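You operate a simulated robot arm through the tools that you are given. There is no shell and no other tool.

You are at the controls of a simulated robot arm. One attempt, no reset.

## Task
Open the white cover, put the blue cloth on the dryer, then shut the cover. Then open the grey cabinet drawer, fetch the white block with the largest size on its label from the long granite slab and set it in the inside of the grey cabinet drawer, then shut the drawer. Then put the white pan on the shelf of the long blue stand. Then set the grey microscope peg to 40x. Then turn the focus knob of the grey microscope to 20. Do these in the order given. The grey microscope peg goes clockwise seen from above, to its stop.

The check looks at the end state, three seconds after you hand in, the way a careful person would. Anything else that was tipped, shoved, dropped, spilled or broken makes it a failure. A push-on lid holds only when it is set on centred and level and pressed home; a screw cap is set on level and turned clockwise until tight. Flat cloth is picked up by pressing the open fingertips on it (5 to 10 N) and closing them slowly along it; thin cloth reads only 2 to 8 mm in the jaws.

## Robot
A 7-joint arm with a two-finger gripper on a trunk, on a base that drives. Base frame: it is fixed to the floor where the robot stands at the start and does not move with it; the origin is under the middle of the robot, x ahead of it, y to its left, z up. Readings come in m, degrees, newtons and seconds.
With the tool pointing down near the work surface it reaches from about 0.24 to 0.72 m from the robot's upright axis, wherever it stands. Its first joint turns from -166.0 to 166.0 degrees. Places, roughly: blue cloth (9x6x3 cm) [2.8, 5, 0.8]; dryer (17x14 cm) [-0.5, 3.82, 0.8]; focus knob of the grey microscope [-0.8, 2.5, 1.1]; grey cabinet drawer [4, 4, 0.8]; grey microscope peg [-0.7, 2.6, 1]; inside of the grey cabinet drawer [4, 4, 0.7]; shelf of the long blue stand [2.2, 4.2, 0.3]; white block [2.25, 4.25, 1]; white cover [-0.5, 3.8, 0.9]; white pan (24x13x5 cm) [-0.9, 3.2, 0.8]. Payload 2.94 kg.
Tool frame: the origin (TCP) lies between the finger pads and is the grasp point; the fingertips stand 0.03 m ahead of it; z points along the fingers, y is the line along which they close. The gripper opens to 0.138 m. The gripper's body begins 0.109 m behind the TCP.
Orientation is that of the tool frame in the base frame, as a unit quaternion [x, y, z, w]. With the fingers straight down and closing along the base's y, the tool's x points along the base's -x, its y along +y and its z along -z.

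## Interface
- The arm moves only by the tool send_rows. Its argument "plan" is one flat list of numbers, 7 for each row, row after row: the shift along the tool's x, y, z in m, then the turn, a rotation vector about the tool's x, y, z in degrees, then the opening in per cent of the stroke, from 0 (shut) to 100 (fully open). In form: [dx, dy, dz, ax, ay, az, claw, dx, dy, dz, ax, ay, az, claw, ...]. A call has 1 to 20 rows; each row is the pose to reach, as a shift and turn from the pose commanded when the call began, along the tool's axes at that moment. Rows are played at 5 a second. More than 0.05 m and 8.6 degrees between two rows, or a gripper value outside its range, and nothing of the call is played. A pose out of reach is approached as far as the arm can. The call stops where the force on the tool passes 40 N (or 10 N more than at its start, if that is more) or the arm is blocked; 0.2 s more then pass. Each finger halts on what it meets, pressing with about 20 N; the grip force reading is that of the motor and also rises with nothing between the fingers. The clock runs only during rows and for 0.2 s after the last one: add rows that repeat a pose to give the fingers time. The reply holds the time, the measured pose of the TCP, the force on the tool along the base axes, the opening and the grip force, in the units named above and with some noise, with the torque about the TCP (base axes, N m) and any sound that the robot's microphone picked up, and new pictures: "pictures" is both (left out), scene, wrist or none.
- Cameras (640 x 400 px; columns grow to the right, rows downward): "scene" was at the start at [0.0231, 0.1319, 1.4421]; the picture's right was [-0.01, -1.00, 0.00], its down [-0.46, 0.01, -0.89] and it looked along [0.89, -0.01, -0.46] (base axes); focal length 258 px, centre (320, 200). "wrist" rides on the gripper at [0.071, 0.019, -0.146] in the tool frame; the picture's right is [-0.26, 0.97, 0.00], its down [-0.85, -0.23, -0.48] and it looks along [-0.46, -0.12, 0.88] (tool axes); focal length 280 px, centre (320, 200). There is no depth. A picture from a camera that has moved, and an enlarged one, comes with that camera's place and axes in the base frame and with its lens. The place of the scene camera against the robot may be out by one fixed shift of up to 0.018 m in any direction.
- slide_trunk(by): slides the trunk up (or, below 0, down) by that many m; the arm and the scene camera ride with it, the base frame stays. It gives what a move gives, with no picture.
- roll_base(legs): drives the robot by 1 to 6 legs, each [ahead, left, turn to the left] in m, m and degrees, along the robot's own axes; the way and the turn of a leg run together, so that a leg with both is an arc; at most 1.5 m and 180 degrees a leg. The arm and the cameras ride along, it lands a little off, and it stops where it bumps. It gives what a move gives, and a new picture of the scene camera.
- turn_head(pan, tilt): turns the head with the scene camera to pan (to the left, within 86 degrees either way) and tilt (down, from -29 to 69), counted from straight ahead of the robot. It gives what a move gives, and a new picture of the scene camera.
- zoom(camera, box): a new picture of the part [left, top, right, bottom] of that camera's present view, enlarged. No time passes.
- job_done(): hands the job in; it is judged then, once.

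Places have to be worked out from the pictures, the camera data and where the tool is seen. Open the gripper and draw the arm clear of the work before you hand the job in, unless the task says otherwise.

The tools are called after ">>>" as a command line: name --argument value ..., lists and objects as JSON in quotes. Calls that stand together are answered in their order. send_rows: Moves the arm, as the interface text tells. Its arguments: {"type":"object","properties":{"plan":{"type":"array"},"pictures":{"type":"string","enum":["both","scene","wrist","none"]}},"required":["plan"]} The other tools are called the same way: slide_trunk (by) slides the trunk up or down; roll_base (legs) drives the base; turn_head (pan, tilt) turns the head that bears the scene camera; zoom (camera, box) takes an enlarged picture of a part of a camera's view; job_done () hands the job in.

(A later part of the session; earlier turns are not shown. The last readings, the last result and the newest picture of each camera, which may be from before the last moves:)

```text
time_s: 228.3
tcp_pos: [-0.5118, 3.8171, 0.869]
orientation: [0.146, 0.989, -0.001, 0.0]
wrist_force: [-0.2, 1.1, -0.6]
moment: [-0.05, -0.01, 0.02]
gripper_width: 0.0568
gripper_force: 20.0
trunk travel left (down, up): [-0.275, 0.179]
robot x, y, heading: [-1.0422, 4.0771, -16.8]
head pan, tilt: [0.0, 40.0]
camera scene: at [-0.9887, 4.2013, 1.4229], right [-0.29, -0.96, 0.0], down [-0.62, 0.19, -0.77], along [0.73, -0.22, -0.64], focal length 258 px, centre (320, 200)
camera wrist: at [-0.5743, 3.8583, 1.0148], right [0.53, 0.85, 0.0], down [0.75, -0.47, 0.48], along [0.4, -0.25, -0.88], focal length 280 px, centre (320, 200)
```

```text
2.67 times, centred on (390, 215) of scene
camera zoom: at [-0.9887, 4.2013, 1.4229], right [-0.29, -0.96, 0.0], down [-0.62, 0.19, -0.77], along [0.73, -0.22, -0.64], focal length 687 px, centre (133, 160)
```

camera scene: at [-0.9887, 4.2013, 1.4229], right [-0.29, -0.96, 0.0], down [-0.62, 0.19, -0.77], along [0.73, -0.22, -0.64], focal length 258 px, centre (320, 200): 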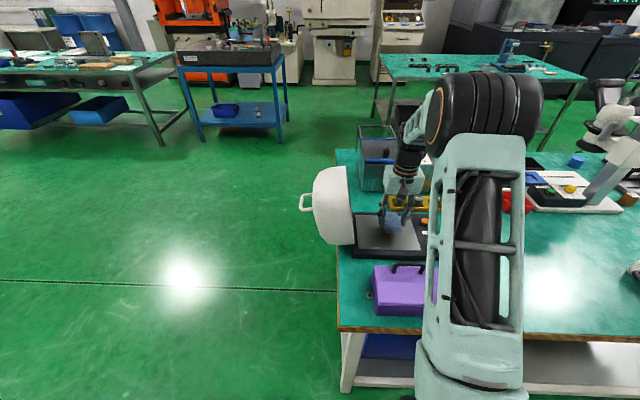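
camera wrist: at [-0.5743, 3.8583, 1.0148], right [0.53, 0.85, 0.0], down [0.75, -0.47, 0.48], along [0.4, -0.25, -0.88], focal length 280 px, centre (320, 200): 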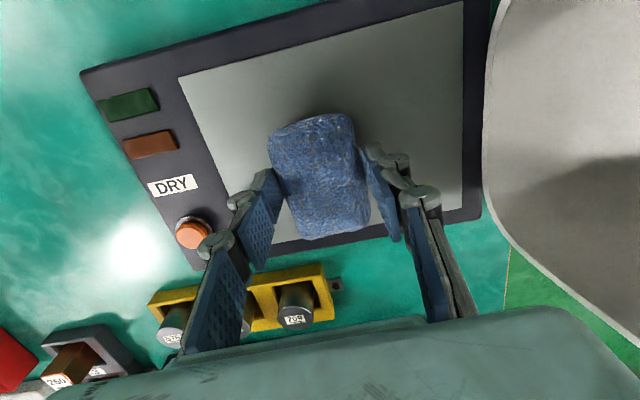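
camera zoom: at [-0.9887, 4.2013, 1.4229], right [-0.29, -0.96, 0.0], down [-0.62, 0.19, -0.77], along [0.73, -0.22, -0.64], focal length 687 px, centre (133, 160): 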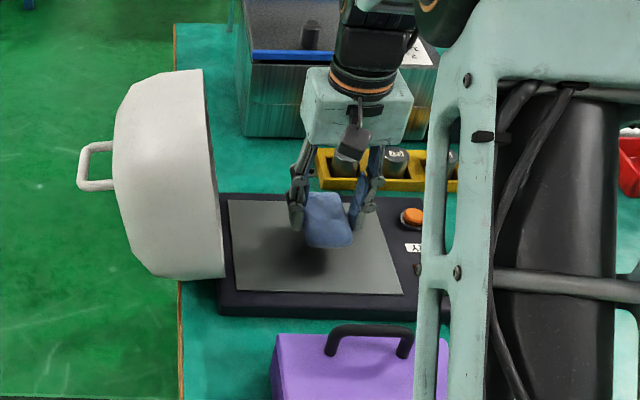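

The cloth is about 1–2 cm above the plate and well inside it. I lower in 4 mm steps watching the force.

>>> send_rows --plan '[0, 0, 0.004, 0, 0, 0, 15, 0, 0, 0.008, 0, 0, 0, 15, 0, 0, 0.012, 0, 0, 0, 15]' --pictures "none"

>>> send_rows --plan '[0, 0, 0.004, 0, 0, 0, 15, 0, 0, 0.007, 0, 0, 0, 15]' --pictures "wrist"

```text
time_s: 229.1
tcp_pos: [-0.5121, 3.8163, 0.8586]
orientation: [0.147, 0.989, -0.001, 0.001]
wrist_force: [-0.1, 0.3, -0.5]
moment: [0.01, 0.0, 0.01]
gripper_width: 0.0569
gripper_force: 19.6
trunk travel left (down, up): [-0.275, 0.179]
robot x, y, heading: [-1.0473, 4.0743, -17.0]
head pan, tilt: [0.0, 40.0]
```

```text
time_s: 229.7
tcp_pos: [-0.5115, 3.817, 0.852]
orientation: [0.148, 0.989, -0.001, 0.0]
wrist_force: [0.2, -1.0, -0.2]
moment: [0.01, -0.03, -0.03]
gripper_width: 0.0569
gripper_force: 20.0
trunk travel left (down, up): [-0.275, 0.179]
robot x, y, heading: [-1.0417, 4.0771, -16.9]
head pan, tilt: [0.0, 40.0]
camera wrist: at [-0.5743, 3.858, 0.9975], right [0.53, 0.85, 0.0], down [0.75, -0.47, 0.48], along [0.4, -0.25, -0.88], focal length 280 px, centre (320, 200)
```

wrist: 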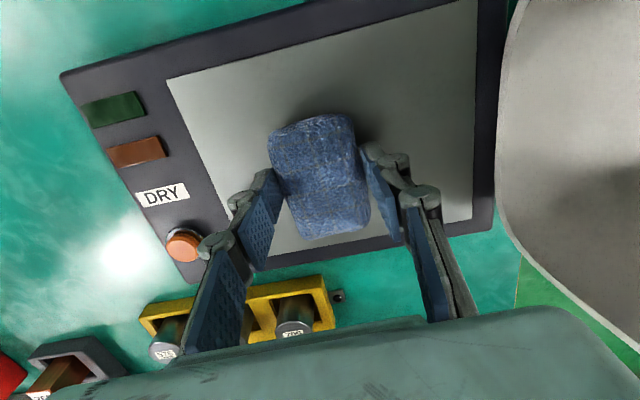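

No contact yet at z 0.852; I continue down in 3 mm steps.

>>> send_rows --plan '[0, 0, 0.003, 0, 0, 0, 15, 0, 0, 0.006, 0, 0, 0, 15]' --pictures "none"

>>> send_rows --plan '[0, 0, 0.003, 0, 0, 0, 15, 0, 0, 0.006, 0, 0, 0, 15]' --pictures "none"

```text
time_s: 230.3
tcp_pos: [-0.5117, 3.817, 0.8464]
orientation: [0.147, 0.989, -0.001, 0.001]
wrist_force: [-1.5, 0.2, 8.0]
moment: [0.17, -0.13, 0.01]
gripper_width: 0.0566
gripper_force: 20.0
trunk travel left (down, up): [-0.275, 0.179]
robot x, y, heading: [-1.0452, 4.0723, -17.0]
head pan, tilt: [0.0, 40.0]
```

```text
time_s: 230.9
tcp_pos: [-0.5125, 3.817, 0.8432]
orientation: [0.147, 0.989, -0.003, 0.004]
wrist_force: [-0.1, -1.1, 25.6]
moment: [0.02, 0.02, -0.01]
gripper_width: 0.0573
gripper_force: 19.5
trunk travel left (down, up): [-0.275, 0.179]
robot x, y, heading: [-1.0432, 4.0776, -16.8]
head pan, tilt: [0.0, 40.0]
```

Contact felt at z 0.846. I ease up 4 mm and open the fingers to release the cloth.

>>> send_rows --plan '[0, 0, -0.004, 0, 0, 0, 15, 0, 0, -0.005, 0, 0, 0, 35, 0, 0, -0.005, 0, 0, 0, 58, 0, 0, -0.005, 0, 0, 0, 65, 0, 0, -0.005, 0, 0, 0, 65]' --pictures "wrist"

```text
time_s: 232.1
tcp_pos: [-0.512, 3.8174, 0.845]
orientation: [0.147, 0.989, -0.001, 0.0]
wrist_force: [0.4, 0.9, 0.5]
moment: [-0.03, 0.0, -0.03]
gripper_width: 0.0896
gripper_force: 0.1
trunk travel left (down, up): [-0.275, 0.179]
robot x, y, heading: [-1.0482, 4.0753, -16.7]
head pan, tilt: [0.0, 40.0]
camera wrist: at [-0.5746, 3.8582, 0.9902], right [0.53, 0.85, 0.0], down [0.75, -0.47, 0.48], along [0.4, -0.25, -0.88], focal length 280 px, centre (320, 200)
```

wrist: 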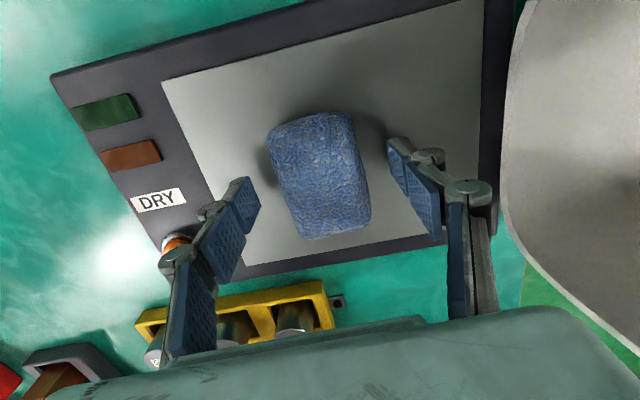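

The cloth lies on the plate. I lift straight up and move over to the opened cover's handle (about (-0.42, 4.08, 0.94)), fingers still closing along the swing direction.

>>> send_rows --plan '[0, 0, -0.02, 0, 0, 0, 65, 0, 0, -0.06, 0, 0, 0, 65, 0, 0, -0.11, 0, 0, 0, 65, 0, 0, -0.16, 0, 0, 0, 65, 0, 0, -0.21, 0, 0, 0, 65, 0, 0, -0.26, 0, 0, 0, 65, 0, 0, -0.29, 0, 0, 0, 65]' --pictures "none"

>>> send_rows --plan '[-0.0015, 0.045, 0, 0, 0, 0, 65, -0.003, 0.09, 0, 0, 0, 0, 60, -0.0045, 0.135, 0, 0, 0, 0, 50, -0.006, 0.18, 0, 0, 0, 0, 40, -0.0075, 0.225, 0, 0, 0, 0, 30, -0.0085, 0.265, 0, 0, 0, 0, 16, -0.0093, 0.282, 0, 0, 0, 0, 16]'

```text
time_s: 233.7
tcp_pos: [-0.5111, 3.8194, 1.1364]
orientation: [0.146, 0.989, -0.001, 0.0]
wrist_force: [-0.3, -1.0, -0.8]
moment: [0.02, 0.03, -0.01]
gripper_width: 0.0897
gripper_force: 0.0
trunk travel left (down, up): [-0.275, 0.179]
robot x, y, heading: [-1.0473, 4.0743, -16.8]
head pan, tilt: [0.0, 40.0]
```

```text
time_s: 235.3
tcp_pos: [-0.4227, 4.0849, 1.1335]
orientation: [0.147, 0.989, -0.001, 0.0]
wrist_force: [0.3, 0.3, -0.3]
moment: [-0.01, -0.04, 0.01]
gripper_width: 0.022
gripper_force: 0.1
trunk travel left (down, up): [-0.275, 0.179]
robot x, y, heading: [-1.0491, 4.0756, -16.6]
head pan, tilt: [0.0, 40.0]
camera scene: at [-0.9887, 4.2015, 1.4229], right [-0.29, -0.96, 0.0], down [-0.62, 0.19, -0.77], along [0.73, -0.22, -0.64], focal length 258 px, centre (320, 200)
camera wrist: at [-0.4856, 4.1262, 1.2803], right [0.53, 0.85, 0.0], down [0.75, -0.47, 0.48], along [0.4, -0.26, -0.88], focal length 280 px, centre (320, 200)
```

scene: 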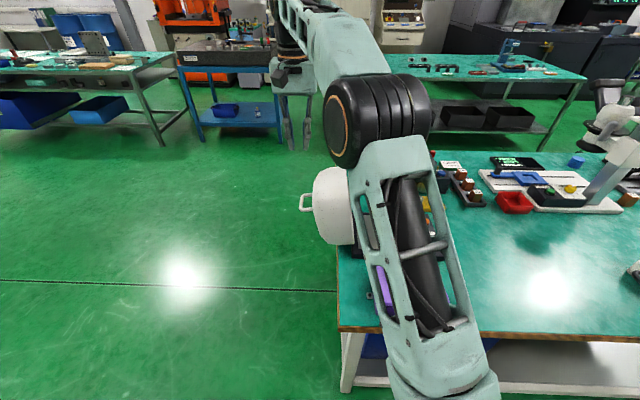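
wrist: 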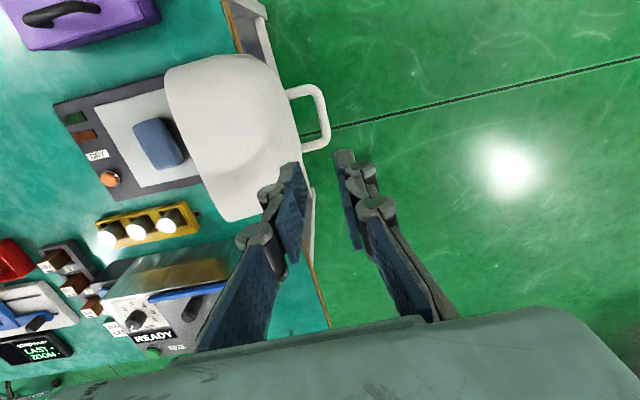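

The handle loop is right below the fingers, bar centre at about (-0.427, 4.089). I shift a few millimetres and lower part way, checking again.

>>> send_rows --plan '[0.005, 0.0026, 0.03, 0, 0, 0, 16, 0.005, 0.0026, 0.07, 0, 0, 0, 16, 0.005, 0.0026, 0.11, 0, 0, 0, 16, 0.005, 0.0026, 0.125, 0, 0, 0, 16]' --pictures "wrist"

>>> zoom --camera "wrist" --box '[240, 80, 432, 200]'

```text
time_s: 236.3
tcp_pos: [-0.4261, 4.0889, 1.0083]
orientation: [0.147, 0.989, 0.0, 0.0]
wrist_force: [0.2, 0.6, 0.5]
moment: [-0.01, -0.02, 0.01]
gripper_width: 0.0221
gripper_force: 0.1
trunk travel left (down, up): [-0.275, 0.179]
robot x, y, heading: [-1.0482, 4.0789, -16.8]
head pan, tilt: [0.0, 40.0]
camera wrist: at [-0.4895, 4.1296, 1.1543], right [0.53, 0.85, 0.0], down [0.74, -0.47, 0.48], along [0.4, -0.25, -0.88], focal length 280 px, centre (320, 200)
```

wrist: 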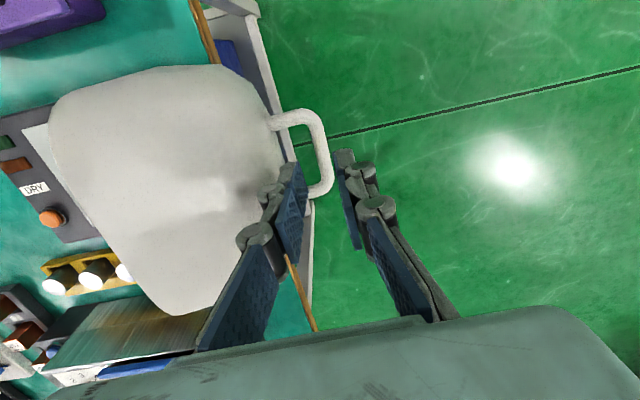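

```text
3.33 times, centred on (336, 140) of wrist
camera zoom: at [-0.4895, 4.1296, 1.1543], right [0.53, 0.85, 0.0], down [0.74, -0.47, 0.48], along [0.4, -0.25, -0.88], focal length 935 px, centre (267, 400)
```

zoom: 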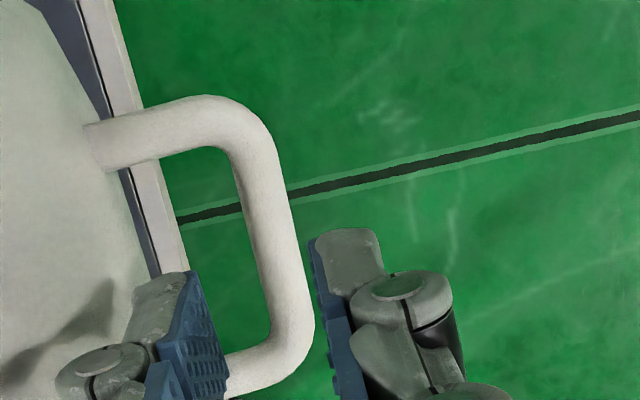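

Alignment is good within 3 mm. I lower so the fingers straddle the bar inside and outside the loop.

>>> send_rows --plan '[0, 0.002, 0.02, 0, 0, 0, 16, 0, 0.002, 0.04, 0, 0, 0, 16, 0, 0.002, 0.058, 0, 0, 0, 16]' --pictures "wrist"

>>> zoom --camera "scene" --box '[280, 140, 440, 270]'

```text
time_s: 237.1
tcp_pos: [-0.4258, 4.09, 0.9502]
orientation: [0.146, 0.989, -0.001, 0.001]
wrist_force: [-1.5, 0.3, -0.3]
moment: [-0.02, 0.04, 0.0]
gripper_width: 0.0223
gripper_force: 0.0
trunk travel left (down, up): [-0.275, 0.179]
robot x, y, heading: [-1.0459, 4.0747, -16.7]
head pan, tilt: [0.0, 40.0]
camera wrist: at [-0.488, 4.1314, 1.0972], right [0.53, 0.85, 0.0], down [0.74, -0.47, 0.48], along [0.4, -0.25, -0.88], focal length 280 px, centre (320, 200)
```

wrist: 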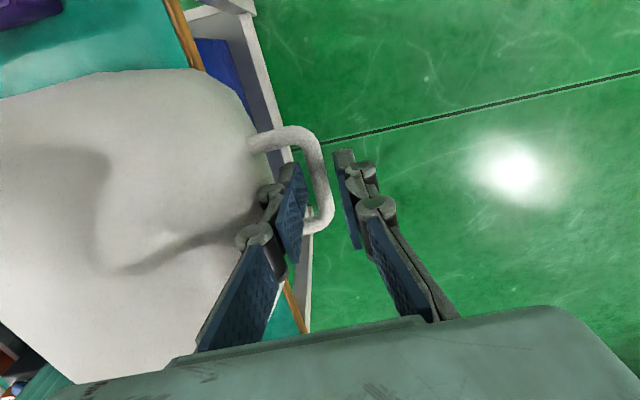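

```text
3.08 times, centred on (360, 205) of scene
camera zoom: at [-0.9888, 4.2014, 1.4229], right [-0.29, -0.96, 0.0], down [-0.62, 0.19, -0.77], along [0.73, -0.22, -0.64], focal length 792 px, centre (197, 185)
```

zoom: 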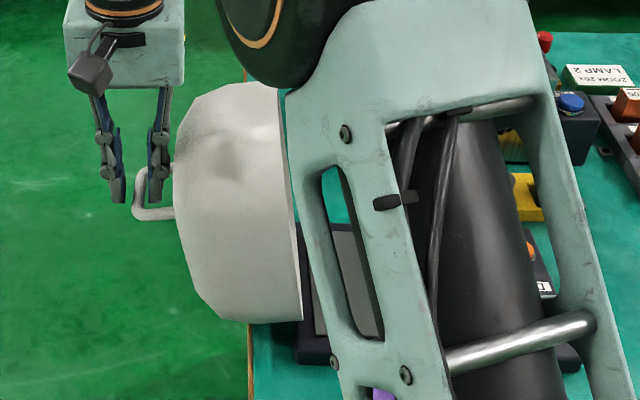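

The fingers straddle the bar as wanted. From hinge data (open 94°, R = 0.205) I lead the cover back along its arc, tool kept vertical, first 25°.

>>> send_rows --plan '[0.0007, -0.018, -0.013, 0, 0, 0, 16, 0.0012, -0.032, -0.0244, 0, 0, 0, 16, 0.0017, -0.0466, -0.0345, 0, 0, 0, 16, 0.0022, -0.0621, -0.0434, 0, 0, 0, 16, 0.0028, -0.0784, -0.0508, 0, 0, 0, 16]' --pictures "wrist"

```text
time_s: 238.4
tcp_pos: [-0.4452, 4.0291, 1.0063]
orientation: [0.143, 0.99, 0.005, 0.007]
wrist_force: [-0.1, 9.4, 9.5]
moment: [0.43, 0.17, 0.08]
gripper_width: 0.0275
gripper_force: 3.6
trunk travel left (down, up): [-0.275, 0.179]
robot x, y, heading: [-1.0425, 4.0782, -16.7]
head pan, tilt: [0.0, 40.0]
stopped in row 5: the force on the tool passed its limit at 44 N (the readings are from after the stop); the commanded pose is now the measured one
camera wrist: at [-0.5108, 4.0677, 1.1514], right [0.52, 0.85, 0.01], down [0.74, -0.46, 0.48], along [0.42, -0.24, -0.88], focal length 280 px, centre (320, 200)
```

wrist: 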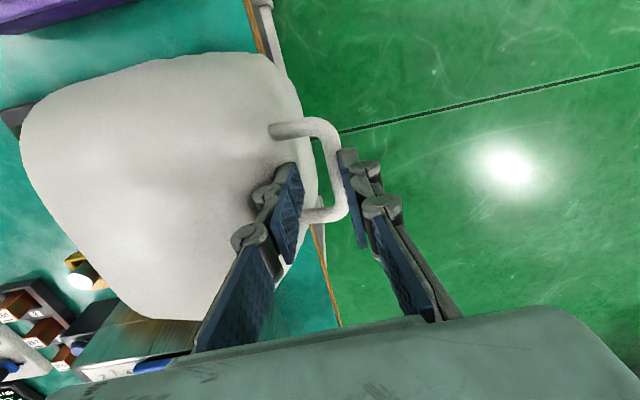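

The bar leans on the near finger and the far finger touched the dome, jamming. I lower to re-seat the bar deeper and narrow the gap to a snug 13 mm so it can still rotate.

>>> send_rows --plan '[0, 0.004, 0.006, 0, 0, 0, 16, 0, 0.004, 0.014, 0, 0, 0, 16, 0, 0.004, 0.014, 0, 0, 0, 10, 0, 0.004, 0.014, 0, 0, 0, 9]' --pictures "wrist"

```text
time_s: 239.0
tcp_pos: [-0.4397, 4.044, 1.0006]
orientation: [0.138, 0.99, 0.013, 0.017]
wrist_force: [1.5, 19.8, 33.4]
moment: [0.74, 0.02, -0.29]
gripper_width: 0.0033
gripper_force: 11.8
trunk travel left (down, up): [-0.275, 0.179]
robot x, y, heading: [-1.0445, 4.0786, -16.8]
head pan, tilt: [0.0, 40.0]
stopped in row 3: the force on the tool passed its limit at 43 N (the readings are from after the stop); the commanded pose is now the measured one
camera wrist: at [-0.5088, 4.0811, 1.145], right [0.52, 0.86, 0.04], down [0.74, -0.46, 0.49], along [0.44, -0.23, -0.87], focal length 280 px, centre (320, 200)
```

wrist: 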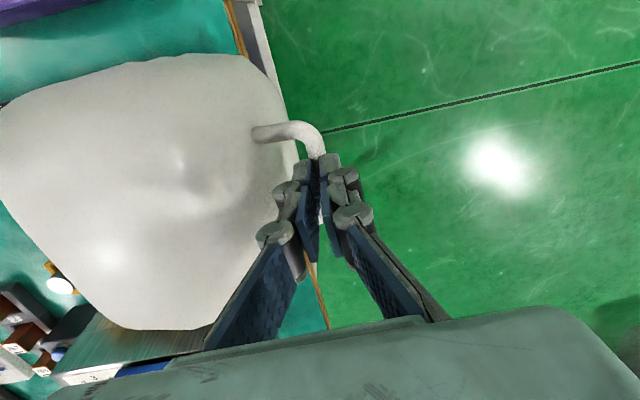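

The bar slipped out below the fingertips. I raise the gripper clear and reopen to re-approach.

>>> send_rows --plan '[0, 0.0, -0.02, 0, 0, 0, 3, 0, 0.0, -0.05, 0, 0, 0, 16, 0, 0.0, -0.07, 0, 0, 0, 16]'

>>> zoom --camera "scene" --box '[280, 140, 440, 270]'

```text
time_s: 239.8
tcp_pos: [-0.4427, 4.0338, 1.0646]
orientation: [0.142, 0.99, 0.007, 0.012]
wrist_force: [-0.1, 0.1, 0.1]
moment: [0.04, 0.01, -0.04]
gripper_width: 0.0221
gripper_force: 0.1
trunk travel left (down, up): [-0.275, 0.179]
robot x, y, heading: [-1.0443, 4.0765, -16.5]
head pan, tilt: [0.0, 40.0]
camera scene: at [-0.9891, 4.202, 1.4228], right [-0.29, -0.96, 0.0], down [-0.62, 0.18, -0.77], along [0.73, -0.22, -0.64], focal length 258 px, centre (320, 200)
camera wrist: at [-0.5092, 4.0712, 1.2097], right [0.52, 0.85, 0.02], down [0.74, -0.47, 0.49], along [0.43, -0.24, -0.87], focal length 280 px, centre (320, 200)
```

scene: 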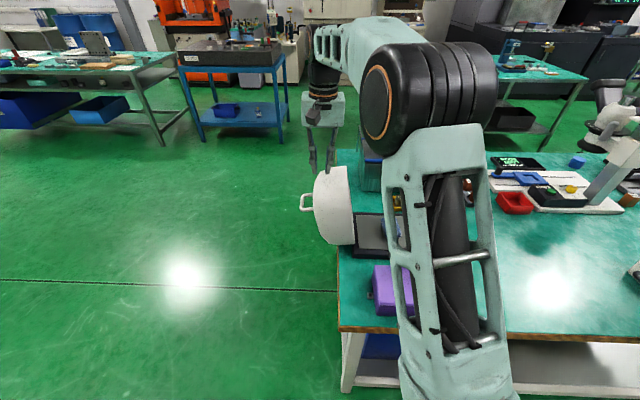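
wrist: 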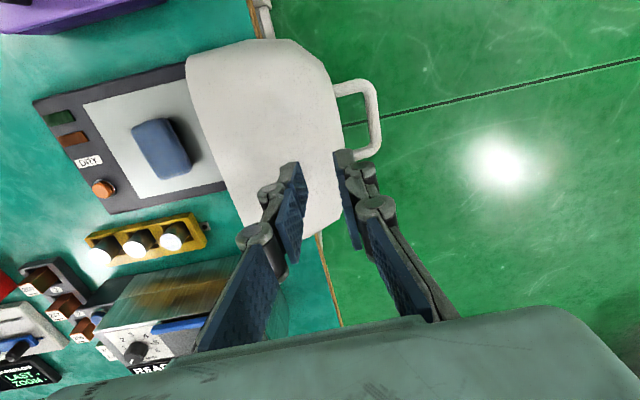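

```text
3.08 times, centred on (360, 205) of scene
camera zoom: at [-0.9891, 4.202, 1.4228], right [-0.29, -0.96, 0.0], down [-0.62, 0.18, -0.77], along [0.73, -0.22, -0.64], focal length 792 px, centre (197, 185)
```

zoom: 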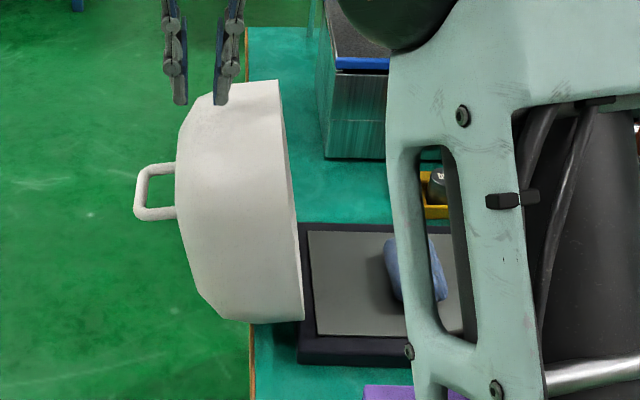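

The cover fell back to its open stop. I'll re-approach and this time grip the bar firmly like I did for opening; first I straighten the tool and move back over the handle.

>>> send_rows --plan '[0, 0, -0.01, 1.0, 1.24, 0, 16, 0.0005, 0.03, -0.01, 1.0, 1.24, 0, 16, 0.0013, 0.0574, -0.01, 1.0, 1.24, 0, 16, 0.0013, 0.0574, -0.01, 1.0, 1.24, 0, 16]' --pictures "wrist"

```text
time_s: 240.8
tcp_pos: [-0.428, 4.0879, 1.0766]
orientation: [0.142, 0.99, 0.002, 0.0]
wrist_force: [-0.1, 0.0, -0.3]
moment: [-0.02, 0.01, 0.0]
gripper_width: 0.0221
gripper_force: 0.1
trunk travel left (down, up): [-0.275, 0.179]
robot x, y, heading: [-1.0448, 4.0771, -16.7]
head pan, tilt: [0.0, 40.0]
camera wrist: at [-0.491, 4.128, 1.2235], right [0.52, 0.85, 0.0], down [0.75, -0.46, 0.47], along [0.4, -0.25, -0.88], focal length 280 px, centre (320, 200)
```

wrist: 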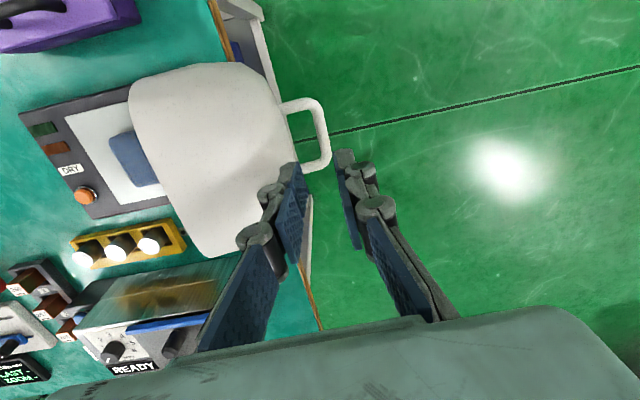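

Over the loop again with the bar centred. I lower and close firmly on the bar.

>>> send_rows --plan '[-0.003, 0.002, 0.04, 0, 0, 0, 16, -0.003, 0.002, 0.08, 0, 0, 0, 16, -0.003, 0.002, 0.115, 0, 0, 0, 16, -0.003, 0.002, 0.128, 0, 0, 0, 16]' --pictures "wrist"

>>> send_rows --plan '[0, 0, 0, 0, 0, 0, 5, 0, 0, 0, 0, 0, 0, 0, 0, 0, 0, 0, 0, 0, 0]' --pictures "wrist"

```text
time_s: 241.8
tcp_pos: [-0.4242, 4.0905, 0.9488]
orientation: [0.142, 0.99, 0.002, -0.001]
wrist_force: [-0.2, -0.6, 0.0]
moment: [0.04, 0.02, -0.02]
gripper_width: 0.0219
gripper_force: 0.1
trunk travel left (down, up): [-0.275, 0.179]
robot x, y, heading: [-1.0442, 4.0732, -16.3]
head pan, tilt: [0.0, 40.0]
camera wrist: at [-0.4866, 4.1304, 1.0945], right [0.52, 0.85, 0.0], down [0.75, -0.46, 0.47], along [0.4, -0.25, -0.88], focal length 280 px, centre (320, 200)
```

wrist: 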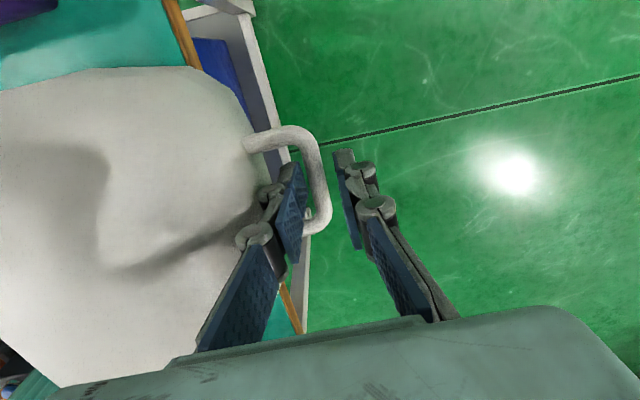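

```text
time_s: 242.6
tcp_pos: [-0.4242, 4.087, 0.9474]
orientation: [0.143, 0.99, 0.0, -0.002]
wrist_force: [-8.0, -13.8, -8.9]
moment: [-0.53, -0.19, -0.94]
gripper_width: 0.0119
gripper_force: 38.6
trunk travel left (down, up): [-0.275, 0.179]
robot x, y, heading: [-1.0434, 4.0788, -16.6]
head pan, tilt: [0.0, 40.0]
camera wrist: at [-0.487, 4.1273, 1.094], right [0.53, 0.85, 0.0], down [0.75, -0.46, 0.47], along [0.4, -0.25, -0.88], focal length 280 px, centre (320, 200)
```

wrist: 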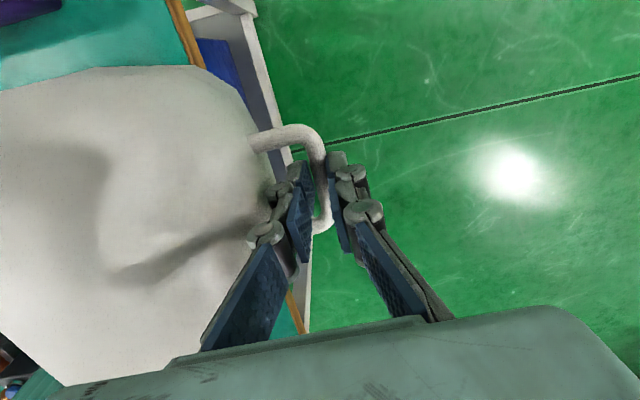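

The bar is firmly held (12 mm). I lead it along the closing arc for the first 15°, watching the force.

>>> send_rows --plan '[0.0008, -0.0162, -0.013, 0, 0, 0, 0, 0.0015, -0.03, -0.0244, 0, 0, 0, 0, 0.0023, -0.0448, -0.0345, 0, 0, 0, 0]' --pictures "wrist"

```text
time_s: 243.4
tcp_pos: [-0.4372, 4.0553, 0.9869]
orientation: [0.139, 0.99, 0.005, 0.006]
wrist_force: [15.4, 17.3, 22.1]
moment: [0.63, -0.25, -1.07]
gripper_width: 0.0117
gripper_force: 38.7
trunk travel left (down, up): [-0.275, 0.179]
robot x, y, heading: [-1.0462, 4.0743, -16.7]
head pan, tilt: [0.0, 40.0]
camera wrist: at [-0.5017, 4.0933, 1.1324], right [0.52, 0.86, 0.01], down [0.75, -0.46, 0.48], along [0.42, -0.24, -0.88], focal length 280 px, centre (320, 200)
```

wrist: 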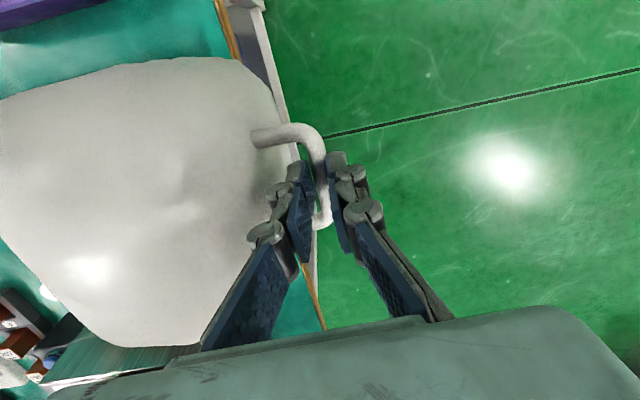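

The radial force is 30 N with the far finger's knuckle crowding the dome, so gripping from straight above is poor. I release, let the cover rest open, and come in with the gripper tilted instead.

>>> send_rows --plan '[0, 0, 0, 0, 0, 0, 16, 0, 0, 0, 0, 0, 0, 16, 0, 0, -0.03, 0, 0, 0, 16, 0, 0.02, -0.07, 0, 0, 0, 16, 0, 0.05, -0.1, 0, 0, 0, 16]'

```text
time_s: 244.6
tcp_pos: [-0.4238, 4.0956, 1.0814]
orientation: [0.141, 0.99, 0.001, -0.002]
wrist_force: [0.2, 0.4, 0.3]
moment: [0.0, 0.01, 0.01]
gripper_width: 0.0219
gripper_force: 0.1
trunk travel left (down, up): [-0.275, 0.179]
robot x, y, heading: [-1.0436, 4.0748, -16.6]
head pan, tilt: [0.0, 40.0]
camera scene: at [-0.9888, 4.2022, 1.4228], right [-0.29, -0.96, 0.0], down [-0.62, 0.18, -0.77], along [0.73, -0.22, -0.64], focal length 258 px, centre (320, 200)
camera wrist: at [-0.4865, 4.135, 1.2292], right [0.52, 0.85, 0.0], down [0.75, -0.46, 0.47], along [0.4, -0.25, -0.88], focal length 280 px, centre (320, 200)
```

scene: 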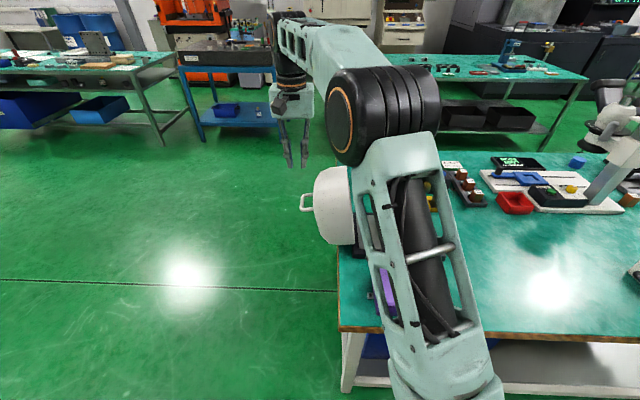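
wrist: 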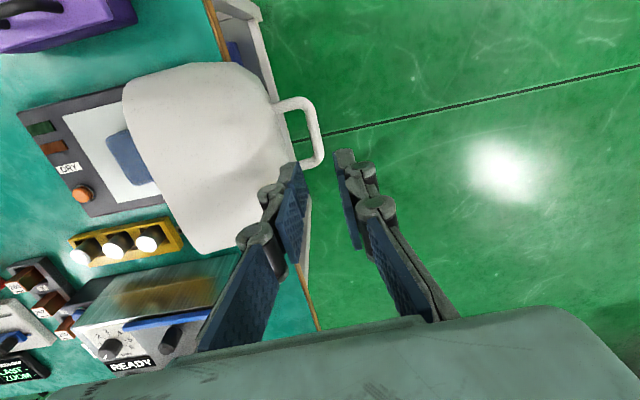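

The cover rests open again. I shift the base 20 cm toward the table end so a tilted gripper stays in reach, then tilt it by about 50° so it points at the dome.

>>> roll_base --legs '[[0, 0.2, 0]]'

>>> send_rows --plan '[0, 0, 0, 7.2, 0, 0.3, 20, 0, 0, 0, 14.4, 0, 0.6, 20, 0, 0, 0, 21.6, 0, 0.9, 20, 0, 0, 0, 28.8, 0, 1.2, 20, 0, 0, 0, 36, 0, 1.5, 20, 0, 0, 0, 43.2, 0, 1.8, 20, 0, 0, 0, 50.4, 0, 2.1, 20, 0, 0, 0, 50.4, 0, 2.1, 20]'

```text
time_s: 247.0
tcp_pos: [-0.3652, 4.2912, 1.0834]
orientation: [0.14, 0.99, 0.002, 0.0]
wrist_force: [-0.1, 0.4, 0.2]
moment: [-0.01, -0.01, 0.03]
gripper_width: 0.022
gripper_force: 0.1
trunk travel left (down, up): [-0.275, 0.179]
robot x, y, heading: [-0.9856, 4.2708, -16.6]
head pan, tilt: [0.0, 40.0]
camera scene: at [-0.9317, 4.3958, 1.4229], right [-0.28, -0.96, 0.0], down [-0.62, 0.18, -0.77], along [0.73, -0.22, -0.64], focal length 258 px, centre (320, 200)
```

scene: 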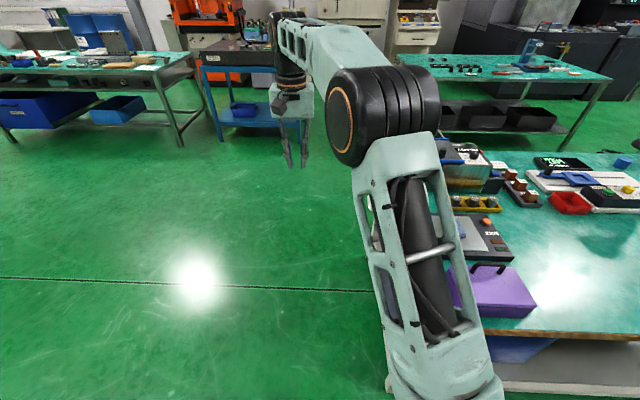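

```text
time_s: 248.8
tcp_pos: [-0.3788, 4.2829, 1.0837]
orientation: [0.144, 0.894, -0.42, -0.059]
wrist_force: [-0.7, -0.1, -0.2]
moment: [-0.01, 0.01, 0.02]
gripper_width: 0.0278
gripper_force: 0.0
out of reach, approached as far as the arm can: row 6, 7, 8
trunk travel left (down, up): [-0.275, 0.179]
robot x, y, heading: [-0.9905, 4.2684, -16.3]
head pan, tilt: [0.0, 40.0]
camera scene: at [-0.932, 4.3955, 1.423], right [-0.28, -0.96, 0.0], down [-0.62, 0.18, -0.77], along [0.73, -0.22, -0.64], focal length 258 px, centre (320, 200)
camera wrist: at [-0.4104, 4.4242, 1.1619], right [0.45, 0.5, -0.74], down [0.87, -0.05, 0.49], along [0.21, -0.86, -0.46], focal length 280 px, centre (320, 200)
```

scene: 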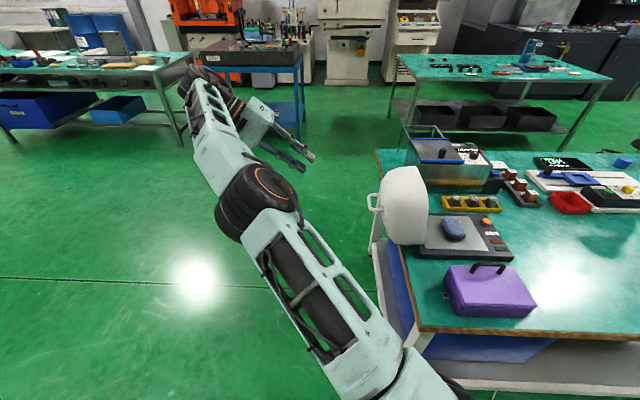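
wrist: 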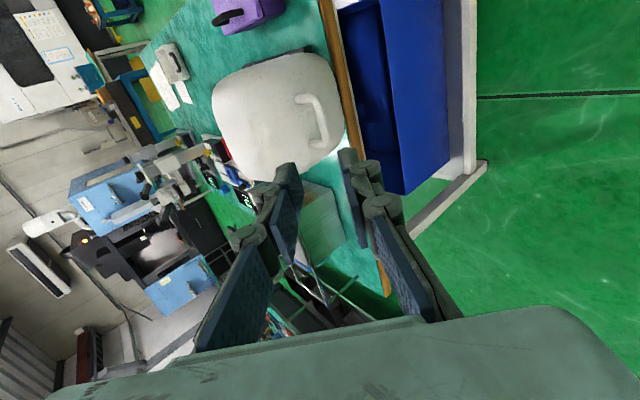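

The tilted gripper now points at the handle. I approach along the tool axis to about 7 cm short of the bar and recheck.

>>> send_rows --plan '[-0.003, -0.0015, 0.035, 0, 0, 0, 20, -0.006, -0.003, 0.07, 0, 0, 0, 20, -0.009, -0.0045, 0.105, 0, 0, 0, 20, -0.0114, -0.0058, 0.13, 0, 0, 0, 20]'

>>> zoom --camera "scene" --box '[280, 120, 460, 270]'

```text
time_s: 249.8
tcp_pos: [-0.3981, 4.1808, 1.0028]
orientation: [0.143, 0.894, -0.421, -0.061]
wrist_force: [-0.1, 0.2, 0.8]
moment: [0.02, 0.01, -0.02]
gripper_width: 0.0276
gripper_force: 0.1
trunk travel left (down, up): [-0.275, 0.179]
robot x, y, heading: [-0.9844, 4.2702, -16.5]
head pan, tilt: [0.0, 40.0]
camera scene: at [-0.9317, 4.3957, 1.4229], right [-0.28, -0.96, 0.0], down [-0.62, 0.18, -0.77], along [0.73, -0.22, -0.64], focal length 258 px, centre (320, 200)
camera wrist: at [-0.4292, 4.323, 1.0813], right [0.45, 0.5, -0.74], down [0.87, -0.05, 0.49], along [0.21, -0.86, -0.46], focal length 280 px, centre (320, 200)
```

scene: 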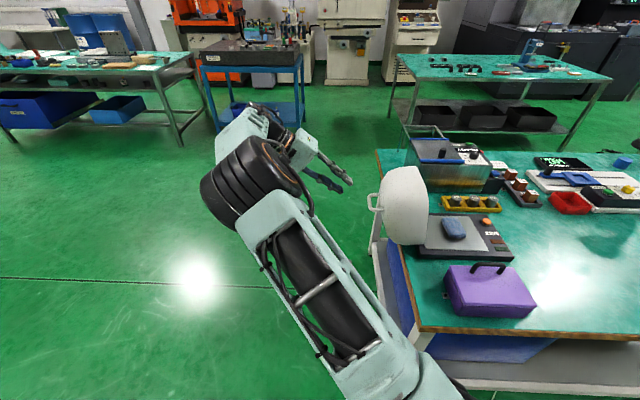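
wrist: 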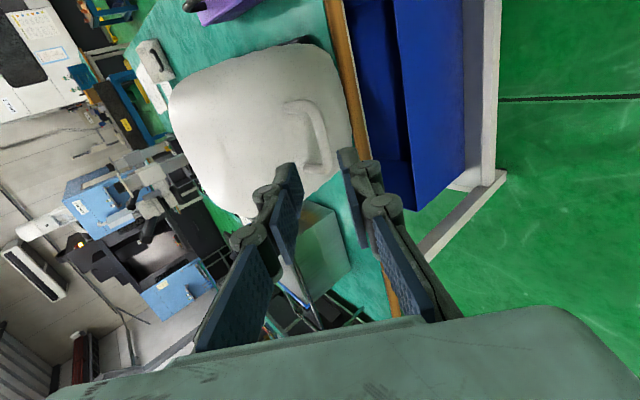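

```text
2.67 times, centred on (370, 195) of scene
camera zoom: at [-0.9317, 4.3957, 1.4229], right [-0.28, -0.96, 0.0], down [-0.62, 0.18, -0.77], along [0.73, -0.22, -0.64], focal length 687 px, centre (187, 213)
```

zoom: 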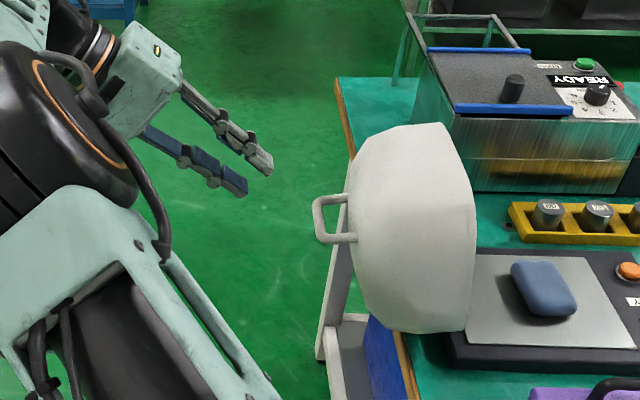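

The line of approach is straight along the tool axis now. I advance 9.5 cm to straddle the bar and check.

>>> send_rows --plan '[-0.0005, 0, 0.035, 0, 0, 0, 20, -0.001, -0.0005, 0.07, 0, 0, 0, 20, -0.0014, -0.001, 0.085, 0, 0, 0, 20, -0.0014, -0.001, 0.095, 0, 0, 0, 20]'

>>> zoom --camera "wrist" --box '[230, 80, 422, 200]'

>>> zoom --camera "scene" --box '[310, 150, 430, 250]'

```text
time_s: 250.8
tcp_pos: [-0.4205, 4.1086, 0.9435]
orientation: [0.144, 0.894, -0.42, -0.061]
wrist_force: [-0.6, 0.2, 0.6]
moment: [0.01, 0.0, 0.03]
gripper_width: 0.0277
gripper_force: 0.0
trunk travel left (down, up): [-0.275, 0.179]
robot x, y, heading: [-0.987, 4.2684, -16.5]
head pan, tilt: [0.0, 40.0]
camera scene: at [-0.9317, 4.3958, 1.4229], right [-0.28, -0.96, 0.0], down [-0.62, 0.18, -0.77], along [0.73, -0.22, -0.64], focal length 258 px, centre (320, 200)
camera wrist: at [-0.4505, 4.2511, 1.022], right [0.45, 0.5, -0.74], down [0.87, -0.05, 0.49], along [0.21, -0.86, -0.46], focal length 280 px, centre (320, 200)
```

scene: 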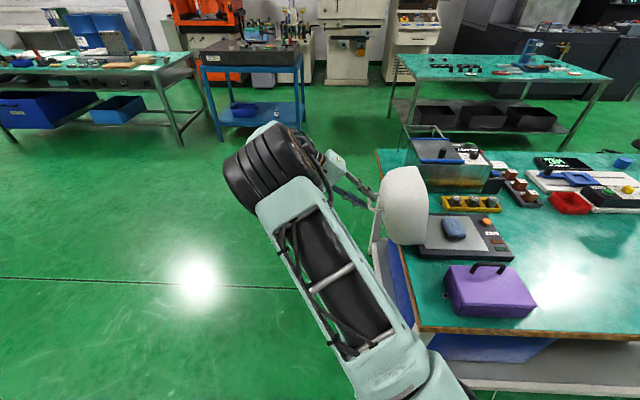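
wrist: 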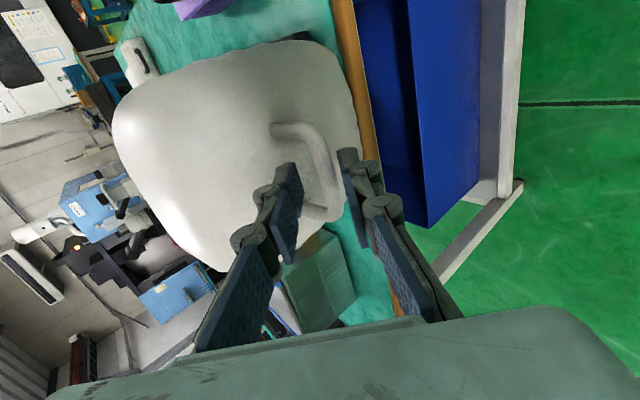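

```text
3.33 times, centred on (326, 140) of wrist
camera zoom: at [-0.4505, 4.2511, 1.022], right [0.45, 0.5, -0.74], down [0.87, -0.05, 0.49], along [0.21, -0.86, -0.46], focal length 935 px, centre (300, 400)
```

zoom: 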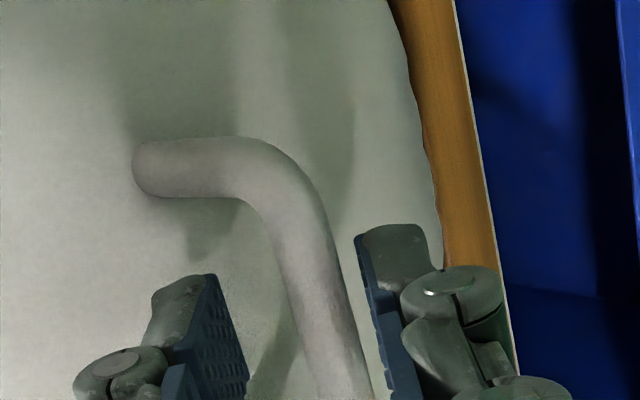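

```text
4.00 times, centred on (370, 200) of scene
camera zoom: at [-0.9317, 4.3958, 1.4229], right [-0.28, -0.96, 0.0], down [-0.62, 0.18, -0.77], along [0.73, -0.22, -0.64], focal length 1030 px, centre (120, 200)
```

zoom: 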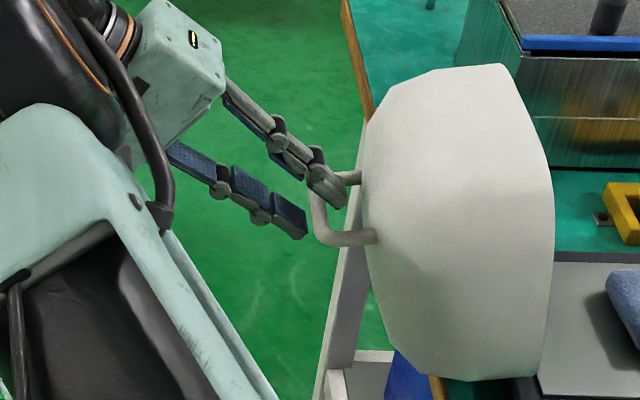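

The fingers straddle the bar with it near the tips. I go 10 mm deeper, shift 3 mm, and close.

>>> send_rows --plan '[0, 0.003, 0.005, 0, 0, 0, 20, 0, 0.003, 0.011, 0, 0, 0, 20, 0, 0.003, 0.011, 0, 0, 0, 8, 0, 0.003, 0.011, 0, 0, 0, 0, 0, 0.003, 0.011, 0, 0, 0, 0]'

>>> zoom --camera "scene" --box '[310, 150, 430, 250]'

```text
time_s: 252.0
tcp_pos: [-0.4205, 4.1029, 0.9341]
orientation: [0.143, 0.894, -0.42, -0.06]
wrist_force: [0.3, -0.8, -1.7]
moment: [0.11, 0.27, 0.76]
gripper_width: 0.0116
gripper_force: 38.4
trunk travel left (down, up): [-0.275, 0.179]
robot x, y, heading: [-0.9842, 4.2685, -16.9]
head pan, tilt: [0.0, 40.0]
camera scene: at [-0.9315, 4.3956, 1.4229], right [-0.28, -0.96, 0.0], down [-0.62, 0.18, -0.77], along [0.73, -0.22, -0.64], focal length 258 px, centre (320, 200)
camera wrist: at [-0.452, 4.2455, 1.0131], right [0.45, 0.5, -0.74], down [0.87, -0.05, 0.49], along [0.21, -0.86, -0.46], focal length 280 px, centre (320, 200)
```

scene: 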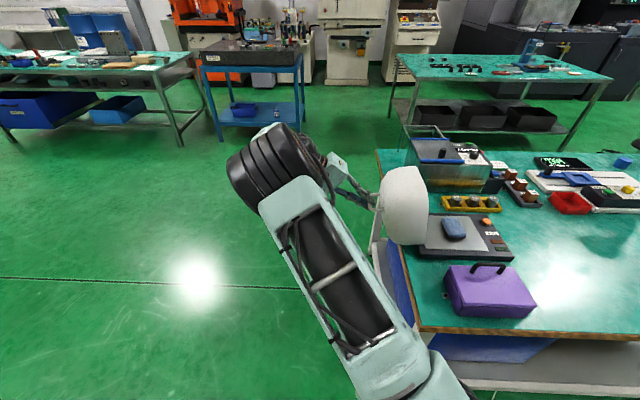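
wrist: 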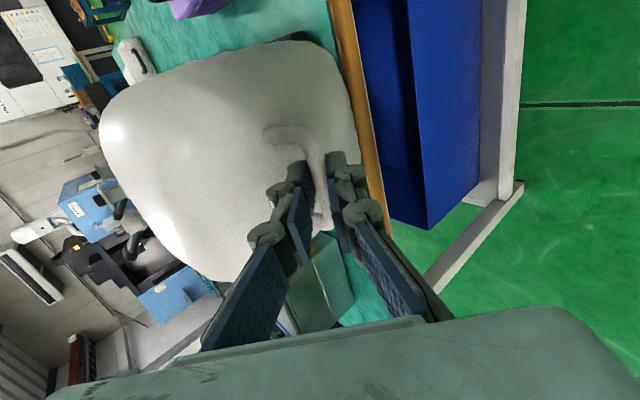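

```text
4.00 times, centred on (370, 200) of scene
camera zoom: at [-0.9315, 4.3956, 1.4229], right [-0.28, -0.96, 0.0], down [-0.62, 0.18, -0.77], along [0.73, -0.22, -0.64], focal length 1030 px, centre (120, 200)
```

zoom: 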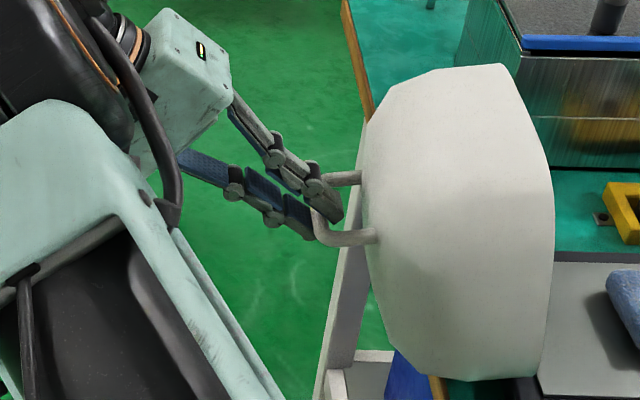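

The bar is held at 12 mm with almost no load: closed/open data fit hinge radius 0.20 m, about 97° open. I now follow the closing arc while reducing the tilt, first quarter.

>>> send_rows --plan '[0, -0.0111, 0.0002, -1.6, -0.3, -0.2, 0, 0, -0.0222, 0.0005, -3.1, -0.6, -0.5, 0, 0, -0.0333, 0.0017, -4.7, -0.9, -0.7, 0, 0, -0.0444, 0.0033, -6.3, -0.9, -0.8, 0]' --pictures "none"

```text
time_s: 253.0
tcp_pos: [-0.4294, 4.0759, 0.9679]
orientation: [0.138, 0.917, -0.372, -0.047]
wrist_force: [-1.4, 10.0, 8.7]
moment: [-0.1, 0.02, -0.16]
gripper_width: 0.0108
gripper_force: 38.6
trunk travel left (down, up): [-0.275, 0.179]
robot x, y, heading: [-0.9859, 4.2668, -16.4]
head pan, tilt: [0.0, 40.0]
```

The cover follows with 12 N radially outward, so I add 5 mm outward and continue to about 73° open.

>>> send_rows --plan '[0, -0.0116, -0.0018, -1.6, 0, 0, 0, 0, -0.0232, -0.0024, -3.1, 0, 0, 0, 0, -0.0343, -0.0002, -4.7, 0, 0, 0, 0, -0.0454, 0.0028, -6.3, 0, 0, 0]' --pictures "none"

```text
time_s: 254.0
tcp_pos: [-0.443, 4.0395, 0.9974]
orientation: [0.14, 0.936, -0.321, -0.042]
wrist_force: [-8.8, 1.1, -3.9]
moment: [-0.13, -0.13, -0.27]
gripper_width: 0.0113
gripper_force: 38.4
trunk travel left (down, up): [-0.275, 0.179]
robot x, y, heading: [-0.9875, 4.2696, -16.6]
head pan, tilt: [0.0, 40.0]
```

Forces are small now (sideways 9 N, corrected by 2 mm). I continue the arc to about 52° open.

>>> send_rows --plan '[0.001, -0.0112, 0.0025, -1.6, 0, 0, 0, 0.002, -0.0224, 0.0049, -3.1, 0, 0, 0, 0.002, -0.0333, 0.0086, -4.7, 0, 0, 0, 0.002, -0.0441, 0.0122, -6.3, 0, 0, 0, 0.002, -0.0545, 0.017, -7.9, 0, 0, 0, 0.002, -0.0649, 0.0217, -9.4, 0, 0, 0]' --pictures "wrist"

```text
time_s: 255.4
tcp_pos: [-0.4637, 3.9787, 1.0208]
orientation: [0.144, 0.959, -0.244, -0.028]
wrist_force: [-7.8, 3.4, 7.7]
moment: [-0.37, -0.56, -0.39]
gripper_width: 0.0113
gripper_force: 38.6
trunk travel left (down, up): [-0.275, 0.179]
robot x, y, heading: [-0.9851, 4.2671, -16.4]
head pan, tilt: [0.0, 40.0]
camera wrist: at [-0.5091, 4.0841, 1.14], right [0.5, 0.74, -0.45], down [0.81, -0.22, 0.54], along [0.3, -0.64, -0.71], focal length 280 px, centre (320, 200)
```

wrist: 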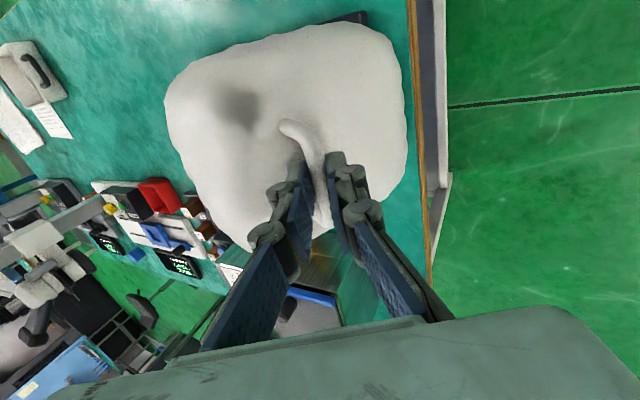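

Smooth so far. I continue with small corrections to about 35° open.

>>> send_rows --plan '[0.0015, -0.0111, 0.0031, -1.6, 0, 0, 0, 0.003, -0.0221, 0.0062, -3.1, 0, 0, 0, 0.003, -0.0324, 0.0114, -4.7, 0, 0, 0, 0.003, -0.0427, 0.0166, -6.3, 0, 0, 0, 0.003, -0.0524, 0.0228, -7.9, 0, 0, 0, 0.003, -0.062, 0.0291, -9.4, 0, 0, 0]' --pictures "none"

```text
time_s: 256.8
tcp_pos: [-0.4854, 3.9142, 1.0235]
orientation: [0.146, 0.975, -0.164, -0.019]
wrist_force: [-0.2, -0.8, 4.3]
moment: [-0.3, -0.46, -0.88]
gripper_width: 0.0113
gripper_force: 38.2
trunk travel left (down, up): [-0.275, 0.179]
robot x, y, heading: [-0.9857, 4.2709, -16.6]
head pan, tilt: [0.0, 40.0]
```

Only 4 N now. I keep lowering along the arc toward nearly shut.

>>> send_rows --plan '[0, -0.0099, 0.0056, -1.6, 0.1, 0.3, 0, 0, -0.0198, 0.0113, -3.1, 0.2, 0.6, 0, 0, -0.0292, 0.018, -4.7, 0.3, 0.9, 0, 0, -0.0386, 0.0248, -6.3, 0.3, 0.9, 0, 0, -0.0471, 0.0324, -7.9, 0.3, 0.9, 0, 0, -0.0556, 0.0401, -9.4, 0.3, 0.9, 0, 0, -0.0633, 0.0486, -11, 0.3, 0.9, 0]' --pictures "both"

```text
time_s: 258.4
tcp_pos: [-0.5102, 3.8405, 0.9984]
orientation: [0.156, 0.985, -0.069, -0.005]
wrist_force: [-14.8, -3.2, 11.0]
moment: [-0.11, 0.5, -0.69]
gripper_width: 0.0111
gripper_force: 38.5
trunk travel left (down, up): [-0.275, 0.179]
robot x, y, heading: [-0.9877, 4.2647, -16.7]
head pan, tilt: [0.0, 40.0]
camera scene: at [-0.9347, 4.3962, 1.423], right [-0.28, -0.96, 0.0], down [-0.61, 0.18, -0.77], along [0.74, -0.22, -0.64], focal length 258 px, centre (320, 200)
camera wrist: at [-0.5679, 3.9016, 1.1395], right [0.54, 0.83, -0.13], down [0.75, -0.41, 0.51], along [0.37, -0.38, -0.85], focal length 280 px, centre (320, 200)
```

scene: 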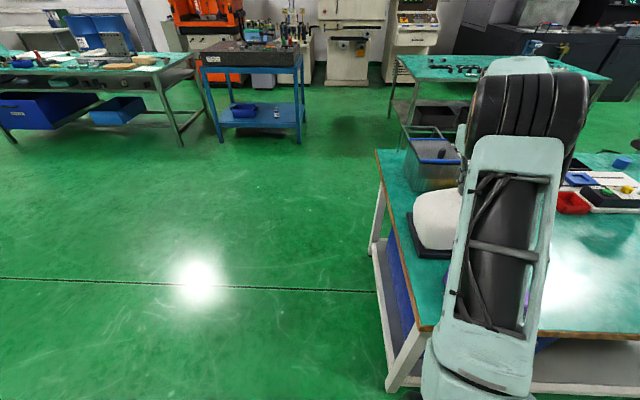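
wrist: 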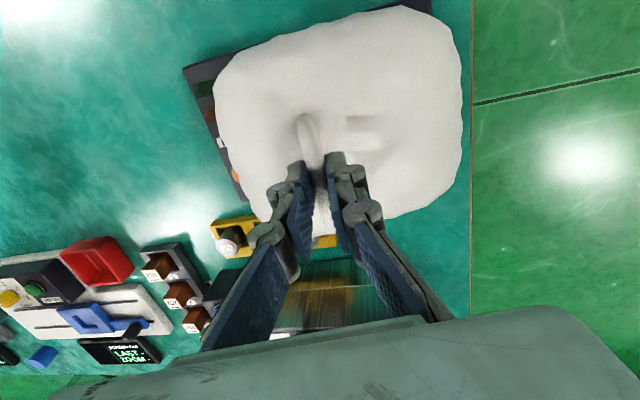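

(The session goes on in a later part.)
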